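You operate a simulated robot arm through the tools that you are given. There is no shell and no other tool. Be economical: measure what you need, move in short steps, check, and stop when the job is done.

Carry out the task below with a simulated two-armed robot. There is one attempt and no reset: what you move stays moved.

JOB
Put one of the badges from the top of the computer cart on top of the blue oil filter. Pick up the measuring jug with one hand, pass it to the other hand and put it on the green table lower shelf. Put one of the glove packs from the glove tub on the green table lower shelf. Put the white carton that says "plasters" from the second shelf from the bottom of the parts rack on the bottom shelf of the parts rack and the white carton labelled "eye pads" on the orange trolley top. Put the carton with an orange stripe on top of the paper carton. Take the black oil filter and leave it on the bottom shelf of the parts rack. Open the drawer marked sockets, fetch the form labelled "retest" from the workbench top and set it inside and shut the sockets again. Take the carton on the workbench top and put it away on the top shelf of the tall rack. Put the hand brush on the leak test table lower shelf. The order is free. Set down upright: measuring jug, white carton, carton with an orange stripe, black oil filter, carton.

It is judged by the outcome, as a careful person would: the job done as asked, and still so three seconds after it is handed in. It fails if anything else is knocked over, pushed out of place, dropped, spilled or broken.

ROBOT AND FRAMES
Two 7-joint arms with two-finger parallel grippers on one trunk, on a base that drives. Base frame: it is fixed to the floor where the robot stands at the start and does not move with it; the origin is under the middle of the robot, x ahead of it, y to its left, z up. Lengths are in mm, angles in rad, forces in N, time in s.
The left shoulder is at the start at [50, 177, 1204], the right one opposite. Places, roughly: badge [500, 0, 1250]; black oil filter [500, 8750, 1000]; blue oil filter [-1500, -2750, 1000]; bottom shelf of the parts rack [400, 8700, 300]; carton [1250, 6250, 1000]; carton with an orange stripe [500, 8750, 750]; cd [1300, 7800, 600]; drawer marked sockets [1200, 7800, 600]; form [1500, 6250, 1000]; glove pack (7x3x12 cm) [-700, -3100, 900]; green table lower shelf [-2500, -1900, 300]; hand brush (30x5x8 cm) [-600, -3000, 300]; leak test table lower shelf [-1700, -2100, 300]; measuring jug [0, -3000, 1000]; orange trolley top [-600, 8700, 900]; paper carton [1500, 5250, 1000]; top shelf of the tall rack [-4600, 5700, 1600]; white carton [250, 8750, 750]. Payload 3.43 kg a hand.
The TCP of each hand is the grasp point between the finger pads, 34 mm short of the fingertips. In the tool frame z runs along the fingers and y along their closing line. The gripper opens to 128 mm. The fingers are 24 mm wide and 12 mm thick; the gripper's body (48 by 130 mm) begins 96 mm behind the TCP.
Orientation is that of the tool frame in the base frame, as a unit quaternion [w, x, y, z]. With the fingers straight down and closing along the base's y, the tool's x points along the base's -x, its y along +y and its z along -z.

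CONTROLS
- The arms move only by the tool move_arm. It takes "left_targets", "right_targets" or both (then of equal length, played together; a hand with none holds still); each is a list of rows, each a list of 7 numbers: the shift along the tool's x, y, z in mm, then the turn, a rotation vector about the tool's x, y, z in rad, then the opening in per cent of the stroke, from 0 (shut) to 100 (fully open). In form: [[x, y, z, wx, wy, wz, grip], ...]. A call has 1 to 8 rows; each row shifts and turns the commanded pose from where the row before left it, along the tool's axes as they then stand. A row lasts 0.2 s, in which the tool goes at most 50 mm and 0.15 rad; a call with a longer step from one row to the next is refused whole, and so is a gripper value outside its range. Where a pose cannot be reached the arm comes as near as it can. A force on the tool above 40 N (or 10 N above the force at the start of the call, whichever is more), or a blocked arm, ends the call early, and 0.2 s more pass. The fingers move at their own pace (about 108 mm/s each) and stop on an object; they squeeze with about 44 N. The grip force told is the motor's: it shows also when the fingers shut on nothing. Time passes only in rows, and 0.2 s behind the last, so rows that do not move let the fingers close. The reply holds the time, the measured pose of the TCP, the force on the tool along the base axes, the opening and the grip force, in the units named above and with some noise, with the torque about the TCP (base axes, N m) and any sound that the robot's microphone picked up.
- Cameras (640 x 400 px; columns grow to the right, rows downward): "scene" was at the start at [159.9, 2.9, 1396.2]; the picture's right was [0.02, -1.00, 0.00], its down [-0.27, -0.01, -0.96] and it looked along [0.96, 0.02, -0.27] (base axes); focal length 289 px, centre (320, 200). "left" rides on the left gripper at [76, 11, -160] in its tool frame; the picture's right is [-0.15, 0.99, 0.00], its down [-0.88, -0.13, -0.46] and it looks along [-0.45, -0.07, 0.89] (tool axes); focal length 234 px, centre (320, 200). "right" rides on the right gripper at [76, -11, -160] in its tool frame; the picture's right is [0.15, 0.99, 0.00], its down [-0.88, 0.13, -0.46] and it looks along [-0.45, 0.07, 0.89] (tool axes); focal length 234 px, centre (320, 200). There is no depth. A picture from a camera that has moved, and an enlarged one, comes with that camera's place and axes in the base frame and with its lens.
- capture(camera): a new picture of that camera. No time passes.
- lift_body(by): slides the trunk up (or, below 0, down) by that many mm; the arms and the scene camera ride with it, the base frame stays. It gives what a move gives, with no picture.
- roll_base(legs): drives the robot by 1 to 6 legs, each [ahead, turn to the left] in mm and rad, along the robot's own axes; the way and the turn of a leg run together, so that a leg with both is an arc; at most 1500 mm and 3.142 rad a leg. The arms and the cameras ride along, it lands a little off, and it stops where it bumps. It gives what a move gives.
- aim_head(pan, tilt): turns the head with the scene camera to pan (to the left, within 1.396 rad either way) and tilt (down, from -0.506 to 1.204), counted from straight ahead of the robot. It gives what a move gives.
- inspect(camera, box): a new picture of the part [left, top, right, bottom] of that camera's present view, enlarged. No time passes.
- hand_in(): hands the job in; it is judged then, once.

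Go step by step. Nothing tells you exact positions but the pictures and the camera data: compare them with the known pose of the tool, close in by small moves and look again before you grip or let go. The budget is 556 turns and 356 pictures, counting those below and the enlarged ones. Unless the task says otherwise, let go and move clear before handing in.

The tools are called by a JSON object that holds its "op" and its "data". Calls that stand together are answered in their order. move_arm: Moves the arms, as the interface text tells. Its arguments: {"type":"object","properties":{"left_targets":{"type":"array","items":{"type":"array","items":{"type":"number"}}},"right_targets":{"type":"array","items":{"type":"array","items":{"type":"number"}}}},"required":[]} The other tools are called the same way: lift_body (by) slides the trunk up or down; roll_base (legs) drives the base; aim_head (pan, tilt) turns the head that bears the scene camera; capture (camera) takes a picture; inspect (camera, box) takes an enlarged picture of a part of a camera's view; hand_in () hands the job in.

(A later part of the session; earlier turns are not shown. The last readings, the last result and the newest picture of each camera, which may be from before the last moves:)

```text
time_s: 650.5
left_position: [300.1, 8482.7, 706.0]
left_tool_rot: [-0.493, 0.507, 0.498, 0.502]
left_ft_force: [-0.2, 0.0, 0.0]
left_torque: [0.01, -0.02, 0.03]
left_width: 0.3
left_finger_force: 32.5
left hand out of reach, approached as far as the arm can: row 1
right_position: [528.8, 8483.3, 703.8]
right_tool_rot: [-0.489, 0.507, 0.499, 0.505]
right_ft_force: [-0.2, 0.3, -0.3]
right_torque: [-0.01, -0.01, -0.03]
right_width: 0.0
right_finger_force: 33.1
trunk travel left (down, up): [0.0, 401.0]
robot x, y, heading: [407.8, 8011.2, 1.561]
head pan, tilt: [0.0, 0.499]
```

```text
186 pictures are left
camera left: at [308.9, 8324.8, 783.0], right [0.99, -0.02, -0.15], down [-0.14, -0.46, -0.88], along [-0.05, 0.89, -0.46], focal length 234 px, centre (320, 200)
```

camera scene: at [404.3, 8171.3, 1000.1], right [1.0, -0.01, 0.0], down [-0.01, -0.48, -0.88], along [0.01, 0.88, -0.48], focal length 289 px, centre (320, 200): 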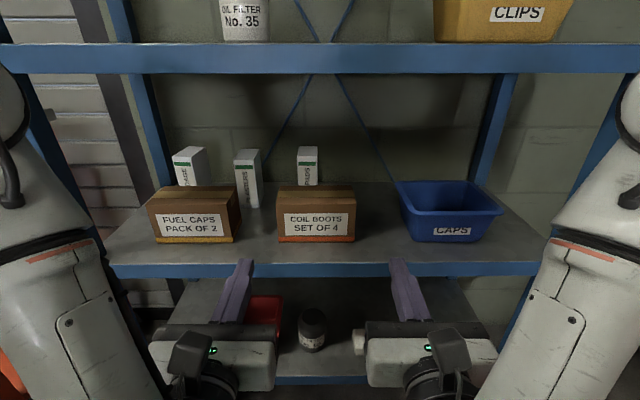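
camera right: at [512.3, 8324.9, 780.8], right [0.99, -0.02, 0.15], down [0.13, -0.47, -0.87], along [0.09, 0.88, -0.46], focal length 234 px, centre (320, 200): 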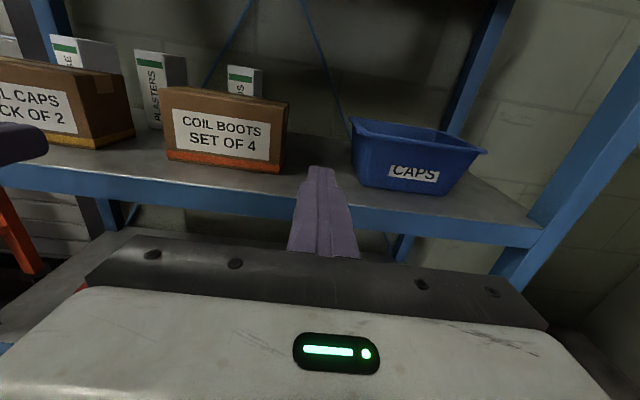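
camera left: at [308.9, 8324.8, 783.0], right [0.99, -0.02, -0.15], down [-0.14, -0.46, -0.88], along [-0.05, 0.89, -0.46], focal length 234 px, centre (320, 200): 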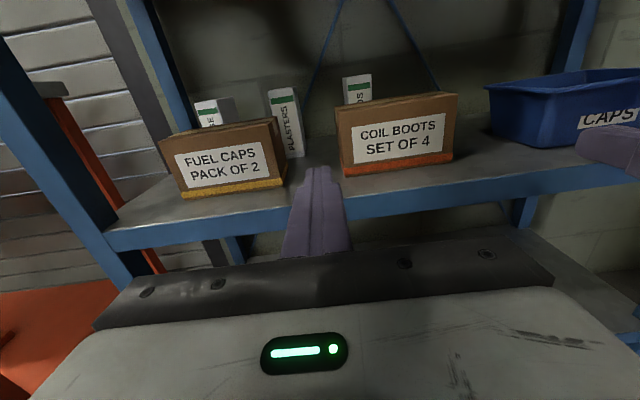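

Both closed hands straddle the box symmetrically. Driving forward 200 mm so the fingers are alongside it.

{"op": "roll_base", "data": {"legs": [[200, 0]]}}

{"op": "capture", "data": {"camera": "scene"}}

{"op": "capture", "data": {"camera": "left"}}

{"op": "capture", "data": {"camera": "right"}}

```text
time_s: 652.2
left_position: [302.2, 8674.6, 702.6]
left_tool_rot: [-0.493, 0.508, 0.498, 0.501]
left_ft_force: [-0.1, -0.5, -0.7]
left_torque: [0.01, -0.02, 0.03]
left_width: 0.0
left_finger_force: 33.3
right_position: [530.7, 8678.4, 705.3]
right_tool_rot: [-0.49, 0.506, 0.498, 0.506]
right_ft_force: [-0.5, -0.7, 0.0]
right_torque: [-0.01, -0.03, 0.0]
right_width: 0.6
right_finger_force: 33.1
trunk travel left (down, up): [0.0, 401.0]
robot x, y, heading: [409.0, 8205.0, 1.563]
head pan, tilt: [0.0, 0.499]
stopped in leg 1: the robot was blocked; the commanded pose is now the measured one
```

```text
185 pictures are left
camera scene: at [405.8, 8363.8, 1000.7], right [1.0, -0.01, 0.0], down [0.0, -0.48, -0.88], along [0.01, 0.88, -0.48], focal length 289 px, centre (320, 200)
```

scene: 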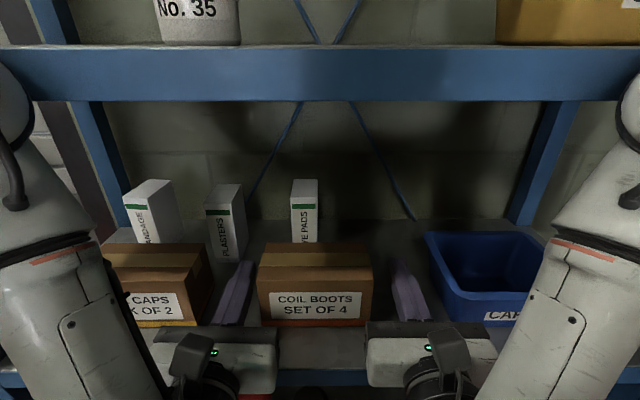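

```text
184 pictures are left
camera left: at [311.0, 8517.1, 782.0], right [0.99, -0.02, -0.15], down [-0.14, -0.46, -0.87], along [-0.05, 0.89, -0.46], focal length 234 px, centre (320, 200)
```

left: 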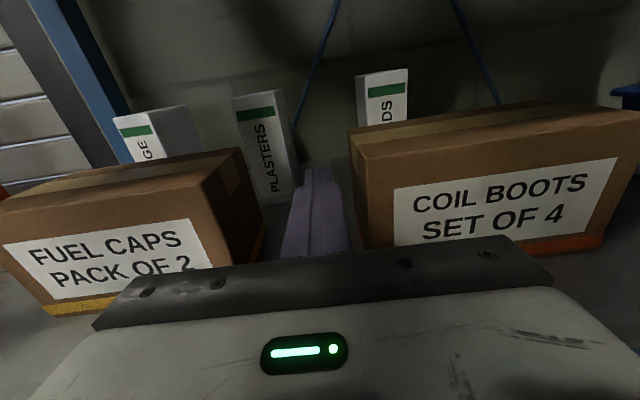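

```text
183 pictures are left
camera right: at [513.6, 8518.4, 782.0], right [0.99, -0.02, 0.15], down [0.13, -0.47, -0.88], along [0.09, 0.88, -0.46], focal length 234 px, centre (320, 200)
```

right: 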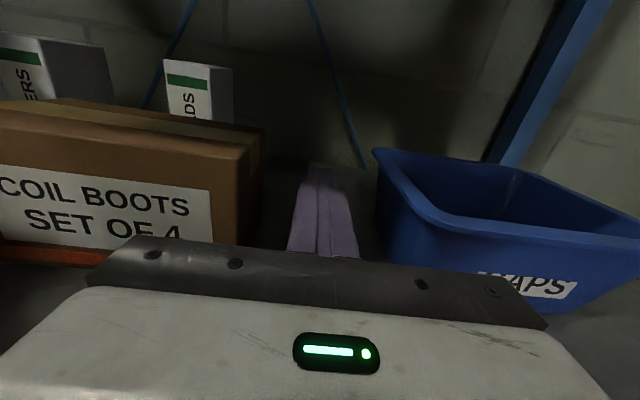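

I'm stopped just about alongside the box's centre, which is good enough. Closing the two hands onto the box, watching the force.

{"op": "roll_base", "data": {"legs": [[-4, 0]]}}

{"op": "move_arm", "data": {"left_targets": [[0, 5, 0, 0, 0, 0, 0], [0, 4, 0, 0, 0, 0, 0]], "right_targets": [[0, -16, 0, 0, 0, 0, 0], [0, -14, 0, 0, 0, 0, 0]]}}

{"op": "move_arm", "data": {"left_targets": [[0, 3, 0, 0, 0, 0, 0], [0, 3, 0, 0, 0, 0, 0], [0, 2, 0, 0, 0, 0, 0]], "right_targets": [[0, -3, 0, 0, 0, 0, 0], [0, -3, 0, 0, 0, 0, 0], [0, -2, 0, 0, 0, 0, 0]]}}

```text
time_s: 652.9
left_position: [303.6, 8674.0, 702.3]
left_tool_rot: [-0.492, 0.509, 0.498, 0.501]
left_ft_force: [-0.5, -0.1, -0.5]
left_torque: [-0.01, -0.02, -0.01]
left_width: 0.0
left_finger_force: 33.1
right_position: [530.4, 8676.4, 703.7]
right_tool_rot: [-0.488, 0.507, 0.499, 0.505]
right_ft_force: [-0.7, -0.9, -0.3]
right_torque: [0.0, -0.01, -0.01]
right_width: 0.1
right_finger_force: 32.2
trunk travel left (down, up): [0.0, 401.0]
robot x, y, heading: [406.4, 8204.9, 1.559]
head pan, tilt: [0.0, 0.499]
```

```text
time_s: 653.5
left_position: [313.2, 8673.1, 704.1]
left_tool_rot: [-0.492, 0.509, 0.498, 0.501]
left_ft_force: [-0.2, 0.9, 0.0]
left_torque: [0.01, -0.01, -0.03]
left_width: 0.1
left_finger_force: 33.4
right_position: [499.9, 8679.1, 705.9]
right_tool_rot: [-0.49, 0.506, 0.499, 0.505]
right_ft_force: [-0.8, 0.2, 0.5]
right_torque: [-0.02, -0.01, 0.01]
right_width: 0.0
right_finger_force: 32.6
trunk travel left (down, up): [0.0, 401.0]
robot x, y, heading: [408.9, 8203.3, 1.561]
head pan, tilt: [0.0, 0.499]
```

```text
time_s: 654.5
left_position: [315.7, 8674.0, 703.1]
left_tool_rot: [-0.497, 0.508, 0.5, 0.495]
left_ft_force: [-3.8, 0.6, 1.8]
left_torque: [-0.02, -0.07, -0.14]
left_width: 0.1
left_finger_force: 33.2
right_position: [498.9, 8677.7, 703.5]
right_tool_rot: [-0.484, 0.509, 0.495, 0.512]
right_ft_force: [4.6, -1.6, 1.7]
right_torque: [-0.06, 0.1, 0.18]
right_width: 0.0
right_finger_force: 32.8
trunk travel left (down, up): [0.0, 401.0]
robot x, y, heading: [406.4, 8200.2, 1.561]
head pan, tilt: [0.0, 0.499]
stopped in row 3 (right hand): the force on the tool passed its limit (the readings are from after the stop); the commanded pose is now the measured one
```

{"op": "move_arm", "data": {"left_targets": [[0, 1.5, 0, 0, 0, 0, 0], [0, 0, 0, 0, 0, 0, 0]], "right_targets": [[0, -1.5, 0, 0, 0, 0, 0], [0, 0, 0, 0, 0, 0, 0]]}}

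```text
time_s: 655.0
left_position: [314.9, 8673.5, 702.8]
left_tool_rot: [-0.499, 0.507, 0.5, 0.494]
left_ft_force: [-19.7, 0.0, 0.8]
left_torque: [-0.04, -0.19, -0.52]
left_width: 0.1
left_finger_force: 33.1
right_position: [497.4, 8677.8, 703.3]
right_tool_rot: [-0.485, 0.509, 0.494, 0.512]
right_ft_force: [20.9, -3.7, 3.1]
right_torque: [-0.13, 0.23, 0.97]
right_width: 0.2
right_finger_force: 33.1
trunk travel left (down, up): [0.0, 401.0]
robot x, y, heading: [407.0, 8201.9, 1.56]
head pan, tilt: [0.0, 0.499]
```

{"op": "move_arm", "data": {"left_targets": [[0, 0.6, 0, 0, 0, 0, 0]], "right_targets": [[0, -0.6, 0, 0, 0, 0, 0]]}}

{"op": "lift_body", "data": {"by": 15}}

{"op": "capture", "data": {"camera": "scene"}}

```text
time_s: 655.5
left_position: [314.4, 8673.5, 703.4]
left_tool_rot: [-0.5, 0.505, 0.501, 0.494]
left_ft_force: [-28.3, -0.9, 4.3]
left_torque: [-0.11, -0.27, -0.87]
left_width: 0.2
left_finger_force: 33.3
right_position: [497.4, 8678.3, 704.3]
right_tool_rot: [-0.483, 0.509, 0.495, 0.512]
right_ft_force: [30.6, 0.2, 1.4]
right_torque: [-0.03, 0.27, 1.3]
right_width: 0.1
right_finger_force: 33.2
trunk travel left (down, up): [0.0, 401.0]
robot x, y, heading: [408.7, 8202.1, 1.56]
head pan, tilt: [0.0, 0.499]
```

```text
time_s: 656.1
left_position: [311.6, 8668.2, 709.7]
left_tool_rot: [-0.497, 0.508, 0.504, 0.49]
left_ft_force: [-33.1, 3.3, 1.7]
left_torque: [-0.13, -0.49, -0.62]
left_width: 0.0
left_finger_force: 33.2
right_position: [494.7, 8674.1, 718.4]
right_tool_rot: [-0.481, 0.508, 0.496, 0.514]
right_ft_force: [33.2, -3.7, -4.1]
right_torque: [0.11, -0.33, 1.49]
right_width: 0.0
right_finger_force: 33.0
trunk travel left (down, up): [-15.0, 386.0]
robot x, y, heading: [409.8, 8198.1, 1.562]
head pan, tilt: [0.0, 0.499]
```

```text
182 pictures are left
camera scene: at [404.1, 8359.0, 1013.6], right [1.0, -0.01, 0.0], down [0.0, -0.48, -0.88], along [0.01, 0.88, -0.48], focal length 289 px, centre (320, 200)
```

scene: 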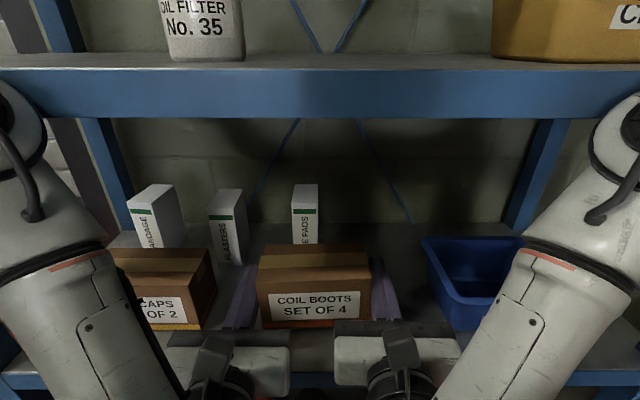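

{"op": "roll_base", "data": {"legs": [[-40, 0]]}}

{"op": "capture", "data": {"camera": "scene"}}

```text
time_s: 657.0
left_position: [313.8, 8634.3, 717.1]
left_tool_rot: [-0.5, 0.506, 0.501, 0.492]
left_ft_force: [-33.0, 1.2, -2.3]
left_torque: [-0.08, -0.27, -1.02]
left_width: 0.0
left_finger_force: 32.7
right_position: [495.2, 8638.7, 718.3]
right_tool_rot: [-0.483, 0.509, 0.496, 0.512]
right_ft_force: [31.7, -1.6, -0.9]
right_torque: [0.03, 0.22, 1.37]
right_width: 0.2
right_finger_force: 32.9
trunk travel left (down, up): [-15.0, 386.0]
robot x, y, heading: [409.1, 8164.3, 1.559]
head pan, tilt: [0.0, 0.499]
```

```text
181 pictures are left
camera scene: at [406.1, 8323.8, 1015.3], right [1.0, -0.01, 0.0], down [0.0, -0.48, -0.88], along [0.01, 0.88, -0.48], focal length 289 px, centre (320, 200)
```

scene: 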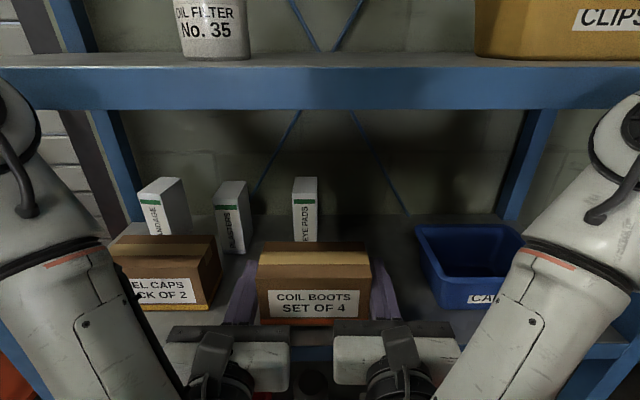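

The box is clear and moving with the hands (about 33 N squeeze). Backing out of the rack.

{"op": "roll_base", "data": {"legs": [[-150, 0]]}}

{"op": "capture", "data": {"camera": "scene"}}

```text
time_s: 658.3
left_position: [312.1, 8482.6, 716.5]
left_tool_rot: [-0.501, 0.506, 0.502, 0.491]
left_ft_force: [-10.1, 0.2, -0.9]
left_torque: [0.03, -0.02, -0.4]
left_width: 0.0
left_finger_force: 33.2
right_position: [493.8, 8488.2, 718.2]
right_tool_rot: [-0.481, 0.509, 0.496, 0.513]
right_ft_force: [10.0, 0.0, -1.5]
right_torque: [0.0, -0.03, 0.5]
right_width: 0.0
right_finger_force: 32.6
trunk travel left (down, up): [-15.0, 386.0]
robot x, y, heading: [406.7, 8014.0, 1.557]
head pan, tilt: [0.0, 0.499]
```

```text
180 pictures are left
camera scene: at [404.7, 8172.8, 1015.1], right [1.0, -0.01, 0.0], down [0.0, -0.48, -0.88], along [0.01, 0.88, -0.48], focal length 289 px, centre (320, 200)
```

scene: 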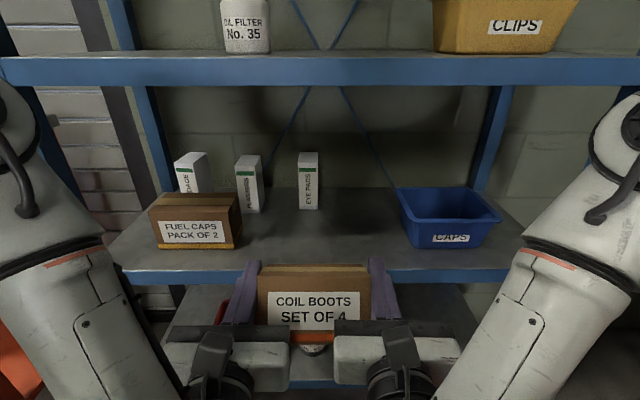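

The squeeze relaxed to 10 N; I'll tighten it a little.

{"op": "move_arm", "data": {"left_targets": [[0, 1.0, 0, 0, 0, 0, 0], [0, 0, 0, 0, 0, 0, 0]], "right_targets": [[0, -1.0, 0, 0, 0, 0, 0], [0, 0, 0, 0, 0, 0, 0]]}}

{"op": "roll_base", "data": {"legs": [[-200, 0]]}}

{"op": "lift_body", "data": {"by": 150}}

{"op": "capture", "data": {"camera": "scene"}}

```text
time_s: 658.9
left_position: [312.3, 8484.3, 717.8]
left_tool_rot: [-0.5, 0.506, 0.501, 0.492]
left_ft_force: [0.3, 0.5, 0.1]
left_torque: [0.01, 0.03, 0.01]
left_width: 0.0
left_finger_force: 33.0
right_position: [493.5, 8489.0, 718.6]
right_tool_rot: [-0.483, 0.509, 0.496, 0.512]
right_ft_force: [0.9, 0.0, -0.4]
right_torque: [-0.02, 0.01, 0.02]
right_width: 0.1
right_finger_force: 33.0
trunk travel left (down, up): [-15.0, 386.0]
robot x, y, heading: [407.8, 8010.4, 1.56]
head pan, tilt: [0.0, 0.499]
```

```text
time_s: 660.5
left_position: [308.8, 8281.5, 718.1]
left_tool_rot: [-0.502, 0.505, 0.503, 0.49]
left_ft_force: [0.6, 0.2, 1.4]
left_torque: [0.01, 0.01, 0.01]
left_width: 0.0
left_finger_force: 32.8
right_position: [490.1, 8286.7, 717.7]
right_tool_rot: [-0.484, 0.508, 0.497, 0.511]
right_ft_force: [0.9, 0.4, 0.1]
right_torque: [-0.01, 0.0, 0.01]
right_width: 0.2
right_finger_force: 33.0
trunk travel left (down, up): [-15.0, 386.0]
robot x, y, heading: [405.1, 7808.6, 1.566]
head pan, tilt: [0.0, 0.499]
```

```text
time_s: 662.3
left_position: [308.6, 8282.1, 866.5]
left_tool_rot: [-0.502, 0.505, 0.503, 0.49]
left_ft_force: [0.4, 0.4, -0.8]
left_torque: [0.01, 0.04, -0.02]
left_width: 0.0
left_finger_force: 33.0
right_position: [490.7, 8286.8, 867.8]
right_tool_rot: [-0.484, 0.508, 0.496, 0.512]
right_ft_force: [0.9, -0.5, 0.1]
right_torque: [-0.01, 0.01, 0.03]
right_width: 0.0
right_finger_force: 33.0
trunk travel left (down, up): [-165.0, 236.0]
robot x, y, heading: [406.3, 7810.2, 1.569]
head pan, tilt: [0.0, 0.499]
```

```text
179 pictures are left
camera scene: at [402.8, 7971.1, 1165.1], right [1.0, 0.0, 0.0], down [0.0, -0.48, -0.88], along [0.0, 0.88, -0.48], focal length 289 px, centre (320, 200)
```

scene: 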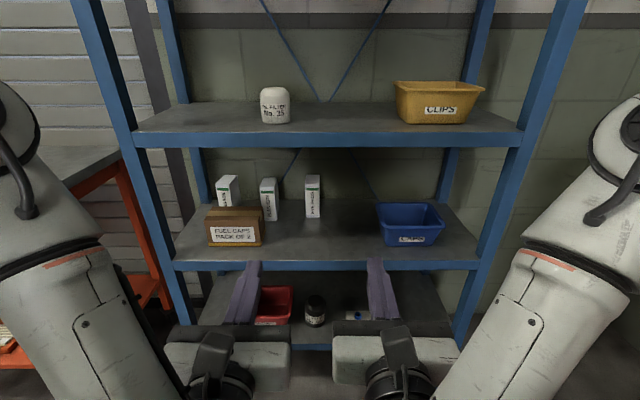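

The box slipped out when I re-tightened. I need to find it on the floor.

{"op": "aim_head", "data": {"pan": 0.0, "tilt": 0.95}}

{"op": "capture", "data": {"camera": "scene"}}

```text
time_s: 663.2
left_position: [308.3, 8283.4, 867.3]
left_tool_rot: [-0.502, 0.505, 0.503, 0.49]
left_ft_force: [0.3, -0.3, -0.4]
left_torque: [-0.03, 0.0, 0.01]
left_width: 0.0
left_finger_force: 33.3
right_position: [490.6, 8287.3, 868.5]
right_tool_rot: [-0.484, 0.508, 0.497, 0.511]
right_ft_force: [0.5, 0.3, -0.1]
right_torque: [0.01, 0.04, -0.02]
right_width: 0.0
right_finger_force: 33.4
trunk travel left (down, up): [-165.0, 236.0]
robot x, y, heading: [406.6, 7809.2, 1.568]
head pan, tilt: [0.0, 0.949]
```

```text
178 pictures are left
camera scene: at [402.7, 7952.8, 1127.7], right [1.0, 0.0, 0.0], down [0.0, -0.81, -0.58], along [0.0, 0.58, -0.81], focal length 289 px, centre (320, 200)
```

scene: 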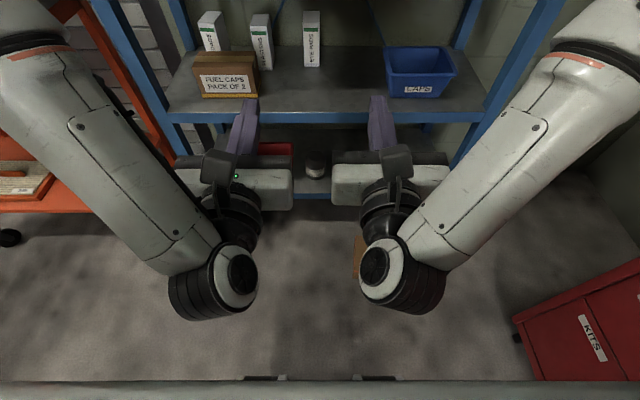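

{"op": "roll_base", "data": {"legs": [[-450, 0]]}}

{"op": "aim_head", "data": {"pan": 0.0, "tilt": 0.6}}

{"op": "capture", "data": {"camera": "scene"}}

```text
time_s: 665.9
left_position: [306.9, 7838.9, 867.2]
left_tool_rot: [-0.503, 0.504, 0.504, 0.49]
left_ft_force: [0.1, 0.3, 0.2]
left_torque: [0.0, 0.03, -0.01]
left_width: 0.2
left_finger_force: 32.6
right_position: [488.2, 7845.8, 868.0]
right_tool_rot: [-0.484, 0.508, 0.497, 0.511]
right_ft_force: [-0.5, -0.2, 0.4]
right_torque: [-0.01, -0.01, -0.02]
right_width: 0.0
right_finger_force: 32.6
trunk travel left (down, up): [-165.0, 236.0]
robot x, y, heading: [406.3, 7366.0, 1.565]
head pan, tilt: [0.0, 0.949]
```

```text
time_s: 666.7
left_position: [307.2, 7840.5, 866.8]
left_tool_rot: [-0.502, 0.505, 0.503, 0.49]
left_ft_force: [0.4, 0.5, -0.4]
left_torque: [-0.02, -0.01, -0.01]
left_width: 0.0
left_finger_force: 33.6
right_position: [489.3, 7845.4, 868.1]
right_tool_rot: [-0.484, 0.508, 0.496, 0.511]
right_ft_force: [-0.6, 0.3, 0.1]
right_torque: [0.01, -0.04, 0.02]
right_width: 0.1
right_finger_force: 33.0
trunk travel left (down, up): [-165.0, 236.0]
robot x, y, heading: [405.0, 7368.0, 1.567]
head pan, tilt: [0.0, 0.6]
```

```text
177 pictures are left
camera scene: at [401.1, 7526.4, 1156.0], right [1.0, 0.0, 0.0], down [0.0, -0.57, -0.82], along [0.0, 0.82, -0.57], focal length 289 px, centre (320, 200)
```

scene: 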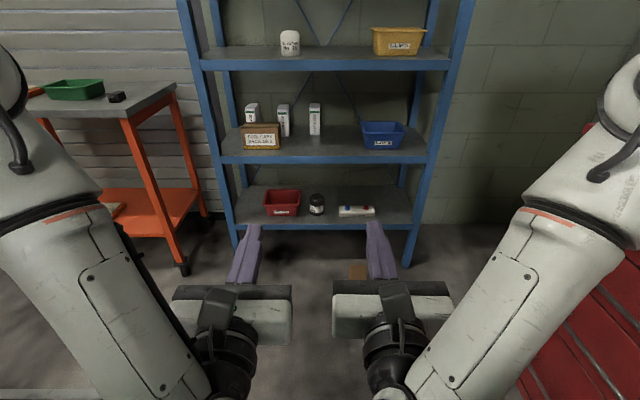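

{"op": "inspect", "data": {"camera": "scene", "box": [310, 230, 430, 300]}}

{"op": "capture", "data": {"camera": "right"}}

```text
5.33 times, centred on (370, 265) of scene
camera zoom: at [401.1, 7526.4, 1156.0], right [1.0, 0.0, 0.0], down [0.0, -0.57, -0.82], along [0.0, 0.82, -0.57], focal length 1542 px, centre (53, -147)
```

zoom: 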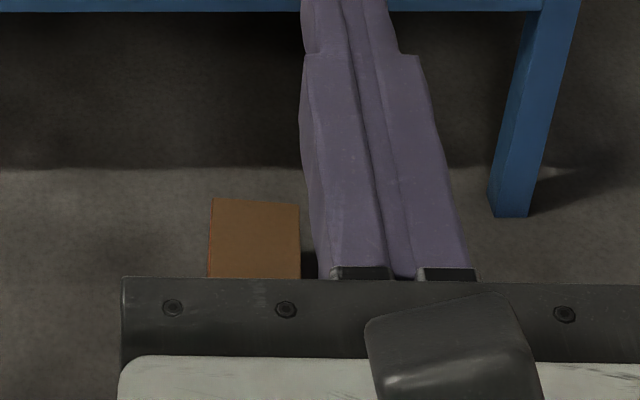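

```text
175 pictures are left
camera right: at [469.5, 7686.4, 944.5], right [0.99, -0.04, 0.16], down [0.13, -0.47, -0.87], along [0.11, 0.88, -0.46], focal length 234 px, centre (320, 200)
```

right: 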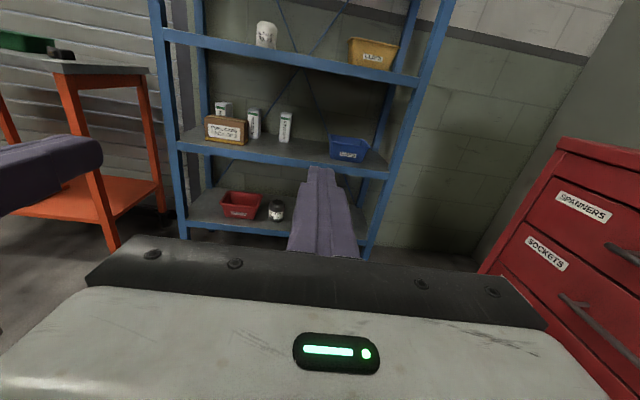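

The box lies on the floor under the hands. I'll raise the trunk to see it properly.

{"op": "lift_body", "data": {"by": 235}}

{"op": "roll_base", "data": {"legs": [[0, 0.35]]}}

{"op": "aim_head", "data": {"pan": -0.5, "tilt": 0.8}}

{"op": "capture", "data": {"camera": "scene"}}

```text
time_s: 669.2
left_position: [307.9, 7840.1, 1102.7]
left_tool_rot: [-0.502, 0.505, 0.503, 0.49]
left_ft_force: [0.3, -0.1, -0.7]
left_torque: [-0.01, 0.03, -0.01]
left_width: 0.0
left_finger_force: 33.3
right_position: [489.4, 7845.6, 1103.2]
right_tool_rot: [-0.484, 0.508, 0.497, 0.511]
right_ft_force: [0.7, 0.3, -0.2]
right_torque: [-0.01, 0.0, -0.02]
right_width: 0.0
right_finger_force: 33.2
trunk travel left (down, up): [-400.0, 1.0]
robot x, y, heading: [407.6, 7364.0, 1.56]
head pan, tilt: [0.0, 0.6]
```

```text
time_s: 670.6
left_position: [154.7, 7779.4, 1102.5]
left_tool_rot: [-0.578, 0.412, 0.582, 0.398]
left_ft_force: [-0.2, -0.7, 1.2]
left_torque: [-0.01, 0.03, -0.02]
left_width: 0.0
left_finger_force: 32.2
right_position: [323.5, 7846.0, 1102.1]
right_tool_rot: [-0.563, 0.415, 0.577, 0.422]
right_ft_force: [-0.3, 0.6, -0.2]
right_torque: [0.04, 0.0, 0.0]
right_width: 0.2
right_finger_force: 33.1
trunk travel left (down, up): [-400.0, 1.0]
robot x, y, heading: [403.7, 7365.1, 1.903]
head pan, tilt: [0.0, 0.6]
```

```text
time_s: 671.5
left_position: [155.5, 7779.9, 1102.5]
left_tool_rot: [-0.578, 0.412, 0.581, 0.398]
left_ft_force: [-0.2, -0.5, -0.4]
left_torque: [0.03, 0.0, 0.01]
left_width: 0.1
left_finger_force: 33.2
right_position: [324.8, 7845.8, 1103.0]
right_tool_rot: [-0.563, 0.416, 0.576, 0.422]
right_ft_force: [0.5, -0.2, -0.4]
right_torque: [0.0, 0.0, -0.04]
right_width: 0.0
right_finger_force: 33.0
trunk travel left (down, up): [-400.0, 1.0]
robot x, y, heading: [406.9, 7366.9, 1.905]
head pan, tilt: [-0.499, 0.799]
```

```text
174 pictures are left
camera scene: at [390.5, 7513.7, 1374.2], right [0.99, -0.16, 0.0], down [-0.12, -0.71, -0.7], along [0.11, 0.69, -0.72], focal length 289 px, centre (320, 200)
```

scene: 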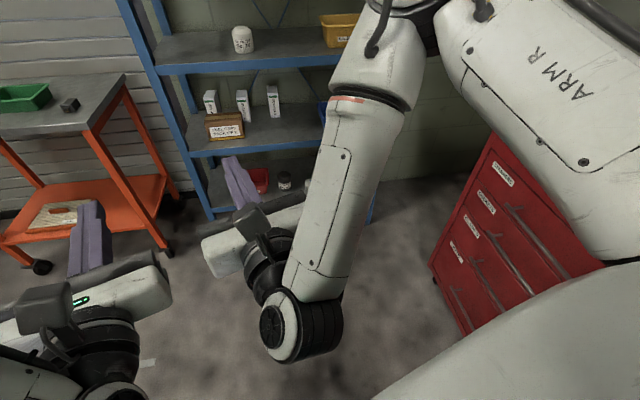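

{"op": "roll_base", "data": {"legs": [[0, -1.0]]}}

{"op": "aim_head", "data": {"pan": 0.6, "tilt": 0.7}}

{"op": "capture", "data": {"camera": "scene"}}

```text
time_s: 674.5
left_position: [610.6, 7803.1, 1101.3]
left_tool_rot: [-0.321, 0.638, 0.317, 0.624]
left_ft_force: [-0.8, 0.5, 0.2]
left_torque: [0.01, -0.03, 0.03]
left_width: 0.4
left_finger_force: 32.7
right_position: [759.8, 7697.8, 1102.0]
right_tool_rot: [-0.297, 0.639, 0.31, 0.639]
right_ft_force: [0.8, 0.1, -0.4]
right_torque: [0.0, -0.01, 0.04]
right_width: 0.0
right_finger_force: 33.5
trunk travel left (down, up): [-400.0, 1.0]
robot x, y, heading: [404.2, 7363.7, 0.917]
head pan, tilt: [-0.499, 0.799]
```

```text
time_s: 675.8
left_position: [611.3, 7802.3, 1101.8]
left_tool_rot: [-0.321, 0.638, 0.317, 0.623]
left_ft_force: [-0.4, 0.6, -0.8]
left_torque: [0.03, -0.01, 0.01]
left_width: 0.1
left_finger_force: 32.7
right_position: [760.0, 7697.4, 1103.6]
right_tool_rot: [-0.296, 0.639, 0.309, 0.639]
right_ft_force: [-0.1, 0.4, -0.3]
right_torque: [0.0, 0.01, -0.03]
right_width: 0.0
right_finger_force: 32.9
trunk travel left (down, up): [-400.0, 1.0]
robot x, y, heading: [404.1, 7365.4, 0.925]
head pan, tilt: [0.6, 0.7]
```

```text
173 pictures are left
camera scene: at [447.3, 7508.6, 1382.4], right [1.0, -0.05, 0.0], down [-0.03, -0.64, -0.76], along [0.04, 0.76, -0.64], focal length 289 px, centre (320, 200)
```

scene: 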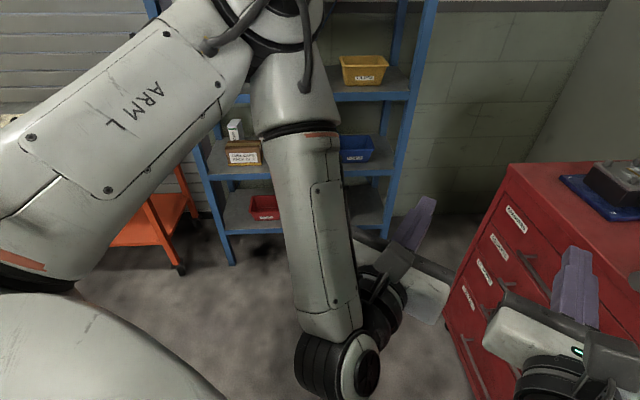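

{"op": "roll_base", "data": {"legs": [[0, 0.65]]}}

{"op": "move_arm", "data": {"left_targets": [[0, -40, 0, 0, 0, 0, 0], [0, -40, 0, 0, 0, 0, 0], [0, -40, 0, 0, 0, 0, 0]], "right_targets": [[0, 40, 0, 0, 0, 0, 0], [0, 40, 0, 0, 0, 0, 0], [0, 40, 0, 0, 0, 0, 0]]}}

{"op": "aim_head", "data": {"pan": 0.0, "tilt": 0.7}}

{"op": "capture", "data": {"camera": "scene"}}

```text
time_s: 678.0
left_position: [303.0, 7837.8, 1102.6]
left_tool_rot: [-0.504, 0.503, 0.505, 0.488]
left_ft_force: [-0.4, 0.0, -0.2]
left_torque: [0.01, 0.02, -0.04]
left_width: 0.1
left_finger_force: 33.1
right_position: [484.5, 7846.6, 1103.6]
right_tool_rot: [-0.486, 0.506, 0.499, 0.51]
right_ft_force: [-0.2, 1.0, -0.4]
right_torque: [-0.03, 0.0, -0.02]
right_width: 0.0
right_finger_force: 32.3
trunk travel left (down, up): [-400.0, 1.0]
robot x, y, heading: [401.5, 7368.9, 1.574]
head pan, tilt: [0.6, 0.7]
```

```text
time_s: 678.8
left_position: [264.6, 7827.6, 1127.9]
left_tool_rot: [-0.505, 0.502, 0.507, 0.487]
left_ft_force: [-0.4, 0.3, 0.2]
left_torque: [0.0, 0.02, 0.0]
left_width: 0.0
left_finger_force: 33.3
left hand out of reach, approached as far as the arm can: row 1, 2, 3
right_position: [544.3, 7828.9, 1127.8]
right_tool_rot: [-0.484, 0.507, 0.499, 0.51]
right_ft_force: [0.1, -0.2, -0.4]
right_torque: [-0.04, -0.02, 0.01]
right_width: 0.0
right_finger_force: 33.3
right hand out of reach, approached as far as the arm can: row 2, 3
trunk travel left (down, up): [-400.0, 1.0]
robot x, y, heading: [406.3, 7364.7, 1.576]
head pan, tilt: [0.6, 0.7]
```

```text
time_s: 679.8
left_position: [265.1, 7827.0, 1126.8]
left_tool_rot: [-0.505, 0.501, 0.507, 0.486]
left_ft_force: [-0.5, 0.4, 0.5]
left_torque: [0.02, -0.03, -0.01]
left_width: 0.1
left_finger_force: 33.0
right_position: [545.2, 7829.5, 1128.6]
right_tool_rot: [-0.484, 0.506, 0.499, 0.51]
right_ft_force: [0.3, 0.1, -0.1]
right_torque: [-0.05, 0.0, -0.01]
right_width: 0.3
right_finger_force: 32.9
trunk travel left (down, up): [-400.0, 1.0]
robot x, y, heading: [405.0, 7365.1, 1.578]
head pan, tilt: [0.0, 0.7]
```

```text
172 pictures are left
camera scene: at [399.8, 7523.0, 1382.4], right [1.0, 0.01, 0.0], down [0.0, -0.64, -0.76], along [0.0, 0.76, -0.64], focal length 289 px, centre (320, 200)
```

scene: 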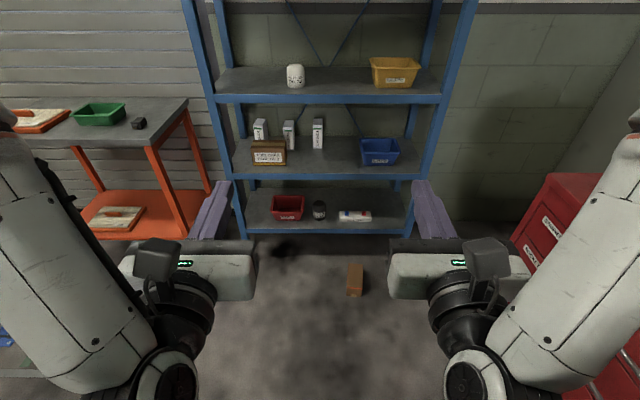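

{"op": "inspect", "data": {"camera": "scene", "box": [300, 240, 400, 310]}}

```text
5.71 times, centred on (350, 275) of scene
camera zoom: at [399.8, 7523.0, 1382.4], right [1.0, 0.01, 0.0], down [0.0, -0.64, -0.76], along [0.0, 0.76, -0.64], focal length 1652 px, centre (149, -229)
```

zoom: 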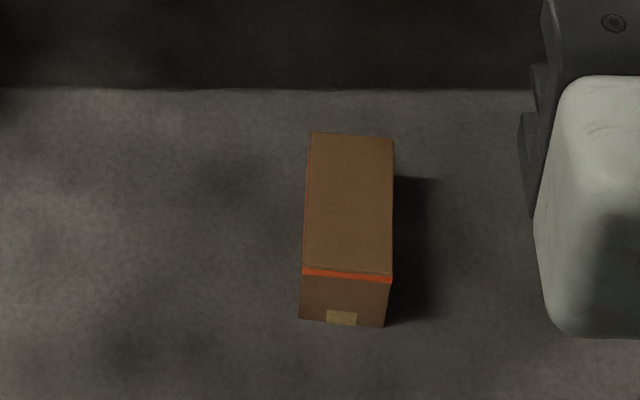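

The carton lies upside down at about (583, 8444), long axis along y. I'll pick it from the floor with the right hand pitched steeply down; first I'll test that low posture here.

{"op": "move_arm", "data": {"right_targets": [[0, 0, 0, 0, -0.15, 0, 100], [0, 0, 0, 0, -0.15, 0, 100], [0, 0, 0, 0, -0.15, 0, 100], [0, 0, 0, 0, -0.15, 0, 100], [0, 0, 0, 0, -0.15, 0, 100], [0, 0, 0, 0, -0.15, 0, 100], [0, 0, 0, 0, -0.15, 0, 100]]}}

{"op": "lift_body", "data": {"by": -400}}

{"op": "move_arm", "data": {"right_targets": [[-38, 0, 19, 0, 0, 0, 100], [-38, 0, 19, 0, 0, 0, 100], [-22, 0, 39, 0, 0, 0, 100], [-22, 0, 39, 0, 0, 0, 100], [-22, 0, 39, 0, 0, 0, 100], [-22, 0, 39, 0, 0, 0, 100], [-22, 0, 39, 0, 0, 0, 100], [-22, 0, 39, 0, 0, 0, 100]]}}

```text
time_s: 681.4
left_position: [264.2, 7826.1, 1127.9]
left_tool_rot: [-0.505, 0.502, 0.507, 0.485]
left_ft_force: [0.5, 0.5, -0.5]
left_torque: [0.03, -0.01, 0.01]
left_width: 0.1
left_finger_force: 33.3
right_position: [540.7, 7836.8, 1125.3]
right_tool_rot: [-0.17, 0.692, 0.676, 0.187]
right_ft_force: [0.2, -0.2, -0.3]
right_torque: [0.0, 0.02, -0.02]
right_width: 128.0
right_finger_force: 0.1
right hand out of reach, approached as far as the arm can: row 1
trunk travel left (down, up): [-400.0, 1.0]
robot x, y, heading: [403.4, 7366.4, 1.575]
head pan, tilt: [0.0, 0.7]
```

```text
time_s: 685.2
left_position: [265.4, 7827.2, 725.9]
left_tool_rot: [-0.505, 0.502, 0.507, 0.486]
left_ft_force: [0.0, -0.3, 0.1]
left_torque: [-0.01, -0.01, 0.01]
left_width: 0.1
left_finger_force: 32.3
right_position: [540.7, 7837.2, 725.9]
right_tool_rot: [-0.171, 0.693, 0.675, 0.187]
right_ft_force: [0.2, 0.4, -0.1]
right_torque: [-0.01, 0.01, 0.01]
right_width: 128.3
right_finger_force: 0.0
trunk travel left (down, up): [0.0, 401.0]
robot x, y, heading: [402.3, 7366.7, 1.578]
head pan, tilt: [0.0, 0.7]
```

```text
time_s: 687.0
left_position: [264.5, 7827.8, 726.6]
left_tool_rot: [-0.505, 0.502, 0.507, 0.486]
left_ft_force: [-0.4, -0.1, -0.7]
left_torque: [-0.06, -0.01, -0.01]
left_width: 0.0
left_finger_force: 33.4
right_position: [544.7, 7790.5, 386.8]
right_tool_rot: [-0.171, 0.693, 0.675, 0.188]
right_ft_force: [-0.3, -0.3, -0.3]
right_torque: [0.03, -0.01, 0.01]
right_width: 128.1
right_finger_force: 0.1
trunk travel left (down, up): [0.0, 401.0]
robot x, y, heading: [404.3, 7363.4, 1.578]
head pan, tilt: [0.0, 0.7]
```

{"op": "move_arm", "data": {"right_targets": [[-30, 0, 34, 0, 0, 0, 100], [-30, 0, 34, 0, 0, 0, 100], [-30, 0, 34, 0, 0, 0, 100], [-30, 0, 34, 0, 0, 0, 100], [-30, 0, 34, 0, 0, 0, 100], [-30, 0, 34, 0, 0, 0, 100]]}}

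{"op": "capture", "data": {"camera": "scene"}}

```text
time_s: 688.6
left_position: [266.3, 7828.5, 726.1]
left_tool_rot: [-0.505, 0.503, 0.507, 0.486]
left_ft_force: [-0.4, -0.9, -0.2]
left_torque: [0.01, -0.03, 0.01]
left_width: 0.0
left_finger_force: 32.9
right_position: [536.5, 7781.1, 135.1]
right_tool_rot: [-0.175, 0.695, 0.666, 0.208]
right_ft_force: [-0.7, -0.7, 0.2]
right_torque: [-0.03, -0.01, 0.02]
right_width: 128.0
right_finger_force: 0.1
right hand out of reach, approached as far as the arm can: row 4, 5, 6
trunk travel left (down, up): [0.0, 401.0]
robot x, y, heading: [404.6, 7373.5, 1.572]
head pan, tilt: [0.0, 0.7]
stopped in row 6 (right hand): the arm was blocked; the commanded pose is now the measured one
```

```text
170 pictures are left
camera scene: at [399.9, 7523.1, 981.1], right [1.0, 0.0, 0.0], down [0.0, -0.64, -0.76], along [0.0, 0.76, -0.64], focal length 289 px, centre (320, 200)
```

scene: 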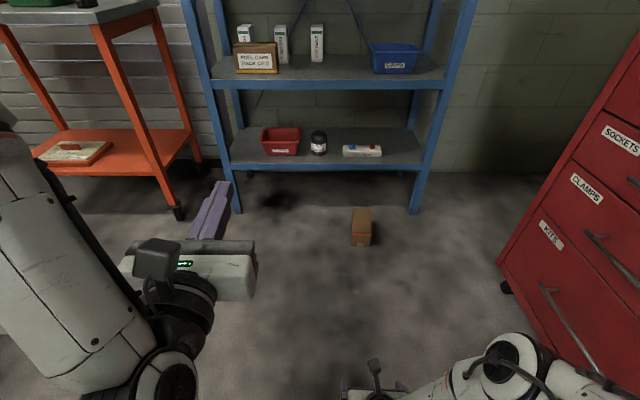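

{"op": "move_arm", "data": {"right_targets": [[10, 0, 10, 0, 0, 0, 100], [0, -20, 0, 0, 0, 0, 100], [-12, 0, 22, 0, 0, 0, 100], [-12, 0, 22, 0, 0, 0, 100]]}}

```text
time_s: 689.8
left_position: [261.5, 7824.1, 730.9]
left_tool_rot: [-0.505, 0.498, 0.506, 0.49]
left_ft_force: [-0.2, 0.2, 0.2]
left_torque: [-0.01, 0.01, 0.02]
left_width: 0.0
left_finger_force: 33.2
right_position: [538.2, 7872.5, 135.2]
right_tool_rot: [-0.201, 0.684, 0.654, 0.252]
right_ft_force: [-0.1, -0.2, -0.1]
right_torque: [0.02, -0.02, 0.01]
right_width: 128.1
right_finger_force: 0.1
right hand out of reach, approached as far as the arm can: row 4
trunk travel left (down, up): [0.0, 401.0]
robot x, y, heading: [406.7, 7363.9, 1.579]
head pan, tilt: [0.0, 0.7]
stopped in row 4 (right hand): the arm was blocked; the commanded pose is now the measured one
```

The right elbow blocks that posture near the floor. The left hand's tool-down posture is better: I'll approach facing east so its closing line spans the box's 80 mm. Raising the right arm and re-orienting the left.

{"op": "move_arm", "data": {"left_targets": [[0, 0, 0, 0, 0, 0.15, 0], [0, 0, 0, 0, 0, 0.15, 0], [0, 0, 0, 0, 0, 0.15, 0], [0, 0, 0, 0, 0, 0.15, 0], [0, 0, 0, 0, 0, 0.15, 0], [0, 0, 0, 0, 0, 0.15, 0], [0, 0, 0, 0, 0, 0.15, 0], [0, 0, 0, 0, 0, 0.15, 0]], "right_targets": [[22, 0, -39, 0, 0, 0, 50], [22, 0, -39, 0, 0, 0, 50], [22, 0, -39, 0, 0, 0, 50], [22, 0, -39, 0, 0, 0, 50], [22, 0, -39, 0, 0, 0, 50], [22, 0, -39, 0, 0, 0, 50], [22, 0, -39, 0, 0, 0, 50], [22, 0, -39, 0, 0, 0, 50]]}}

{"op": "move_arm", "data": {"left_targets": [[0, 0, 0, 0, 0, 0.15, 100], [0, 0, 0, 0, 0, 0.15, 100], [0, 0, 0, 0, 0, 0.07, 100], [0, 0, 0, -0.15, 0, 0, 100], [0, 0, 0, -0.15, 0, 0, 100], [0, 0, 0, -0.15, 0, 0, 100], [0, 0, 0, -0.15, 0, 0, 100], [0, 0, 0, -0.15, 0, 0, 100]], "right_targets": [[22, 0, -39, 0, 0, 0, 50], [22, 0, -39, 0, 0, 0, 50], [22, 0, -39, 0, 0, 0, 50], [22, 0, -39, 0, 0, 0, 50], [0, 0, 0, 0, 0.15, 0, 50], [0, 0, 0, 0, 0.15, 0, 50], [0, 0, 0, 0, 0.15, 0, 50], [0, 0, 0, 0, 0.15, 0, 50]]}}

{"op": "move_arm", "data": {"left_targets": [[0, 0, 0, -0.15, 0, 0, 100], [0, 0, 0, -0.15, 0, 0, 100], [0, 0, 0, -0.15, 0, 0, 100], [0, 0, 0, -0.15, 0, 0, 100], [0, 0, 0, -0.15, 0, 0, 100], [0, 0, 0, -0.07, 0, 0, 100]]}}

```text
time_s: 691.6
left_position: [265.7, 7827.1, 726.0]
left_tool_rot: [-0.692, 0.7, 0.135, 0.117]
left_ft_force: [0.1, -0.6, 0.2]
left_torque: [0.01, 0.03, -0.01]
left_width: 0.0
left_finger_force: 32.9
right_position: [520.1, 7817.5, 478.3]
right_tool_rot: [-0.192, 0.688, 0.656, 0.245]
right_ft_force: [1.3, -0.1, -0.4]
right_torque: [-0.02, 0.03, 0.01]
right_width: 64.2
right_finger_force: 0.0
trunk travel left (down, up): [0.0, 401.0]
robot x, y, heading: [403.5, 7366.8, 1.571]
head pan, tilt: [0.0, 0.7]
```

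```text
time_s: 693.4
left_position: [269.2, 7834.9, 724.8]
left_tool_rot: [-0.39, 0.921, 0.009, -0.009]
left_ft_force: [-0.8, 0.5, 0.0]
left_torque: [0.02, 0.02, 0.0]
left_width: 127.8
left_finger_force: 0.1
left hand out of reach, approached as far as the arm can: row 4
right_position: [507.6, 7796.9, 656.1]
right_tool_rot: [-0.38, 0.584, 0.569, 0.437]
right_ft_force: [0.5, 0.3, -0.9]
right_torque: [0.04, -0.01, 0.0]
right_width: 63.9
right_finger_force: 0.0
trunk travel left (down, up): [0.0, 401.0]
robot x, y, heading: [404.2, 7365.9, 1.582]
head pan, tilt: [0.0, 0.7]
```

```text
time_s: 694.8
left_position: [271.0, 7834.5, 723.1]
left_tool_rot: [0.009, 1.0, 0.011, -0.006]
left_ft_force: [0.3, -0.3, -0.5]
left_torque: [0.01, -0.01, 0.0]
left_width: 128.1
left_finger_force: 0.1
right_position: [507.2, 7798.8, 655.3]
right_tool_rot: [-0.379, 0.585, 0.568, 0.439]
right_ft_force: [0.3, 0.0, 0.6]
right_torque: [-0.01, 0.0, 0.06]
right_width: 64.4
right_finger_force: 0.0
trunk travel left (down, up): [0.0, 401.0]
robot x, y, heading: [400.0, 7364.0, 1.575]
head pan, tilt: [0.0, 0.7]
```

The rack would foul my elbow facing east. I'll instead try the left hand's original orientation (closing sideways) facing north; testing its lowest reach here.

{"op": "move_arm", "data": {"left_targets": [[0, 0, 0, 0, 0, 0.15, 100], [0, 0, 0, 0, 0, 0.15, 100], [0, 0, 0, 0, 0, 0.15, 100], [0, 0, 0, 0, 0, 0.15, 100], [0, 0, 0, 0, 0, 0.15, 100], [0, 0, 0, 0, 0, 0.15, 100], [0, 0, 0, 0, 0, 0.15, 100], [0, 0, 0, 0, 0, 0.15, 100]]}}

{"op": "move_arm", "data": {"left_targets": [[0, 0, 0, 0, 0, 0.15, 100], [0, 0, 0, 0, 0, 0.15, 100], [0, 0, 0, 0, 0, 0.07, 100], [15, 0, 45, 0, 0, 0, 100], [15, 0, 45, 0, 0, 0, 100], [15, 0, 45, 0, 0, 0, 100], [15, 0, 45, 0, 0, 0, 100], [15, 0, 45, 0, 0, 0, 100]]}}

{"op": "move_arm", "data": {"left_targets": [[10, 0, 45, 0, 0, 0, 100], [10, 0, 45, 0, 0, 0, 100], [10, 0, 45, 0, 0, 0, 100], [10, 0, 45, 0, 0, 0, 100], [10, 0, 45, 0, 0, 0, 100], [0, 0, 45, 0, 0, 0, 100], [0, 0, 45, 0, 0, 0, 100], [0, 0, 45, 0, 0, 0, 100]]}}

{"op": "capture", "data": {"camera": "scene"}}

```text
time_s: 696.6
left_position: [271.0, 7835.3, 724.0]
left_tool_rot: [0.01, 0.831, -0.557, -0.002]
left_ft_force: [0.9, 0.9, -0.1]
left_torque: [0.0, -0.01, -0.01]
left_width: 128.1
left_finger_force: 0.0
right_position: [507.4, 7797.7, 655.7]
right_tool_rot: [-0.379, 0.584, 0.568, 0.438]
right_ft_force: [0.1, -0.3, 0.0]
right_torque: [-0.03, 0.06, 0.03]
right_width: 64.1
right_finger_force: 0.1
trunk travel left (down, up): [0.0, 401.0]
robot x, y, heading: [402.9, 7365.3, 1.579]
head pan, tilt: [0.0, 0.7]
```

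```text
time_s: 698.4
left_position: [267.7, 7755.3, 501.3]
left_tool_rot: [0.009, 0.716, -0.698, 0.0]
left_ft_force: [-0.5, 0.2, -0.2]
left_torque: [-0.01, 0.0, 0.02]
left_width: 127.8
left_finger_force: 0.2
right_position: [506.9, 7797.3, 654.3]
right_tool_rot: [-0.379, 0.585, 0.568, 0.438]
right_ft_force: [-0.4, 0.4, -0.1]
right_torque: [-0.01, 0.05, 0.0]
right_width: 64.2
right_finger_force: 0.1
trunk travel left (down, up): [0.0, 401.0]
robot x, y, heading: [405.4, 7367.0, 1.576]
head pan, tilt: [0.0, 0.7]
```

```text
time_s: 700.1
left_position: [259.9, 7709.1, 172.5]
left_tool_rot: [0.008, 0.717, -0.697, -0.005]
left_ft_force: [-1.4, 1.3, 0.1]
left_torque: [-0.09, -0.18, -0.08]
left_width: 128.0
left_finger_force: 0.0
right_position: [508.5, 7797.9, 653.6]
right_tool_rot: [-0.379, 0.584, 0.57, 0.436]
right_ft_force: [-0.1, -0.7, -0.3]
right_torque: [0.02, -0.02, 0.01]
right_width: 64.0
right_finger_force: 0.1
trunk travel left (down, up): [0.0, 401.0]
robot x, y, heading: [402.0, 7365.5, 1.575]
head pan, tilt: [0.0, 0.7]
stopped in row 8 (left hand): the force on the tool passed its limit (the readings are from after the stop); the commanded pose is now the measured one
```

```text
169 pictures are left
camera scene: at [399.9, 7523.1, 982.0], right [1.0, 0.0, 0.0], down [0.0, -0.64, -0.77], along [0.0, 0.77, -0.64], focal length 289 px, centre (320, 200)
```

scene: 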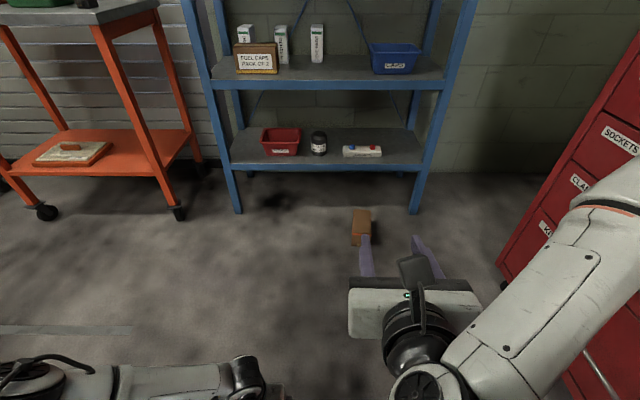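

{"op": "move_arm", "data": {"left_targets": [[-30, 0, -10, 0, 0, 0, 100], [-30, 0, 0, 0, 0, 0, 100], [0, 0, 30, 0, 0, 0, 100], [0, 0, 30, 0, 0, 0, 100], [0, 0, 30, 0, 0, 0, 100]]}}

```text
time_s: 701.3
left_position: [257.7, 7761.4, 100.9]
left_tool_rot: [0.007, 0.717, -0.697, -0.004]
left_ft_force: [-0.2, -0.1, -1.0]
left_torque: [0.01, -0.03, 0.03]
left_width: 128.0
left_finger_force: 0.1
left hand out of reach, approached as far as the arm can: row 5
right_position: [508.2, 7799.2, 655.2]
right_tool_rot: [-0.379, 0.585, 0.568, 0.438]
right_ft_force: [0.3, 0.2, -0.6]
right_torque: [0.01, -0.03, 0.01]
right_width: 64.1
right_finger_force: 0.0
trunk travel left (down, up): [0.0, 401.0]
robot x, y, heading: [404.8, 7366.9, 1.579]
head pan, tilt: [0.0, 0.7]
```

The left hand reaches z≈100 that way, but the red cabinet would foul my right elbow. I'll mirror it with the right hand instead, re-orienting both.

{"op": "move_arm", "data": {"left_targets": [[0, 0, -45, 0, 0, 0, 30], [0, 0, -45, 0, 0, 0, 30], [0, 0, -45, 0, 0, 0, 30], [0, 0, -45, 0, 0, 0, 30], [0, 0, -45, 0, 0, 0, 30], [0, 0, -45, 0, 0, 0, 30], [0, 0, -45, 0, 0, 0, 30], [0, 0, -45, 0, 0, 0, 30]], "right_targets": [[40, 0, -12, 0, 0.1, 0, 50], [40, 0, -12, 0, 0.1, 0, 50], [40, 0, 0, 0, 0.135, 0, 50], [30, 0, 0, 0, 0, 0, 50], [0, 0, 0, 0, 0, -0.15, 50], [0, 0, 0, 0, 0, -0.15, 50], [0, 0, 0, 0, 0, -0.15, 50], [0, 0, 0, 0, 0, -0.15, 50]]}}

{"op": "move_arm", "data": {"left_targets": [[0, 0, -45, 0, 0, 0, 30], [0, 0, -45, 0, 0, 0, 30], [0, 0, -45, 0, 0, 0, 30], [0, 0, -45, 0, 0, 0, 30], [0, 0, -45, 0, 0, 0, 30], [0, 0, 0, 0, 0, 0, 30], [0, 0, 0, 0, 0, 0, 30], [0, 0, 0, 0, 0, 0, 30]], "right_targets": [[0, 0, 0, 0, 0, -0.15, 50], [0, 0, 0, 0, 0, -0.15, 50], [0, 0, 0, 0, 0, -0.15, 50], [0, 0, 0, 0, 0, -0.15, 50], [0, 0, 0, 0, 0, -0.15, 50], [0, 0, 0, 0, 0, -0.15, 50], [0, 0, 0, 0, 0, -0.07, 50], [0, 0, 0, 0.15, 0, 0, 50]]}}

{"op": "move_arm", "data": {"right_targets": [[0, 0, 0, 0.15, 0, 0, 50], [0, 0, 0, 0.15, 0, 0, 50], [0, 0, 0, 0.15, 0, 0, 50], [0, 0, 0, 0.15, 0, 0, 50], [0, 0, 0, 0.15, 0, 0, 50], [0, 0, 0, 0.15, 0, 0, 50], [0, 0, 0, 0.15, 0, 0, 50], [0, 0, 0, 0.15, 0, 0, 50]]}}

{"op": "move_arm", "data": {"right_targets": [[0, 0, 0, 0.15, 0, 0, 50], [0, 0, 0, 0.07, 0, 0, 50], [0, 0, 0, 0, 0, -0.15, 50], [0, 0, 0, 0, 0, -0.15, 50], [0, 0, 0, 0, 0, -0.15, 50], [0, 0, 0, 0, 0, -0.15, 50], [0, 0, 0, 0, 0, -0.15, 50], [0, 0, 0, 0, 0, -0.15, 50]]}}

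{"op": "move_arm", "data": {"right_targets": [[0, 0, 0, 0, 0, -0.15, 100], [0, 0, 0, 0, 0, -0.15, 100], [0, 0, 0, 0, 0, -0.15, 100], [0, 0, 0, 0, 0, -0.15, 100], [0, 0, 0, 0, 0, -0.07, 100]]}}

```text
time_s: 703.1
left_position: [263.5, 7763.8, 461.2]
left_tool_rot: [0.007, 0.716, -0.698, -0.004]
left_ft_force: [0.2, 0.4, -0.8]
left_torque: [0.0, 0.01, 0.03]
left_width: 38.5
left_finger_force: 0.0
right_position: [494.5, 7808.9, 806.7]
right_tool_rot: [-0.291, 0.334, 0.624, 0.643]
right_ft_force: [0.4, 0.1, -0.5]
right_torque: [0.02, 0.02, -0.04]
right_width: 64.1
right_finger_force: 0.1
right hand out of reach, approached as far as the arm can: row 2, 4
trunk travel left (down, up): [0.0, 401.0]
robot x, y, heading: [409.5, 7368.2, 1.577]
head pan, tilt: [0.0, 0.7]
```

```text
time_s: 704.9
left_position: [269.8, 7763.0, 685.2]
left_tool_rot: [0.008, 0.717, -0.697, -0.005]
left_ft_force: [-0.3, -0.3, -0.5]
left_torque: [-0.01, -0.01, 0.0]
left_width: 38.2
left_finger_force: 0.0
right_position: [493.5, 7809.8, 807.6]
right_tool_rot: [0.042, 0.008, 0.759, 0.65]
right_ft_force: [0.5, 0.0, -0.8]
right_torque: [0.02, 0.02, -0.04]
right_width: 64.2
right_finger_force: 0.1
trunk travel left (down, up): [0.0, 401.0]
robot x, y, heading: [405.6, 7367.3, 1.575]
head pan, tilt: [0.0, 0.7]
```

```text
time_s: 706.7
left_position: [269.8, 7762.2, 684.8]
left_tool_rot: [0.007, 0.717, -0.697, -0.005]
left_ft_force: [-0.1, 0.1, 0.1]
left_torque: [0.03, 0.01, 0.02]
left_width: 38.3
left_finger_force: 0.0
right_position: [494.5, 7808.2, 807.2]
right_tool_rot: [0.03, 0.029, 0.993, 0.107]
right_ft_force: [0.7, -0.5, 0.0]
right_torque: [-0.03, -0.01, -0.03]
right_width: 64.0
right_finger_force: 0.0
trunk travel left (down, up): [0.0, 401.0]
robot x, y, heading: [405.5, 7370.1, 1.578]
head pan, tilt: [0.0, 0.7]
```

```text
time_s: 708.5
left_position: [270.8, 7762.0, 684.8]
left_tool_rot: [0.007, 0.717, -0.697, -0.005]
left_ft_force: [0.3, -0.3, -0.5]
left_torque: [-0.02, 0.02, -0.01]
left_width: 38.3
left_finger_force: 0.0
right_position: [494.9, 7809.4, 806.8]
right_tool_rot: [0.024, -0.405, 0.914, -0.013]
right_ft_force: [-0.8, 0.2, 0.0]
right_torque: [0.03, -0.01, 0.02]
right_width: 64.0
right_finger_force: 0.0
trunk travel left (down, up): [0.0, 401.0]
robot x, y, heading: [406.5, 7366.4, 1.579]
head pan, tilt: [0.0, 0.7]
```

```text
time_s: 709.7
left_position: [270.6, 7762.5, 685.2]
left_tool_rot: [0.007, 0.717, -0.697, -0.005]
left_ft_force: [0.2, -0.1, -0.6]
left_torque: [-0.01, 0.0, 0.0]
left_width: 38.5
left_finger_force: 0.0
right_position: [494.1, 7808.4, 806.5]
right_tool_rot: [0.018, -0.683, 0.73, -0.019]
right_ft_force: [-0.5, 0.9, 0.1]
right_torque: [0.03, -0.03, -0.03]
right_width: 128.1
right_finger_force: 0.0
trunk travel left (down, up): [0.0, 401.0]
robot x, y, heading: [405.5, 7369.2, 1.578]
head pan, tilt: [0.0, 0.7]
```

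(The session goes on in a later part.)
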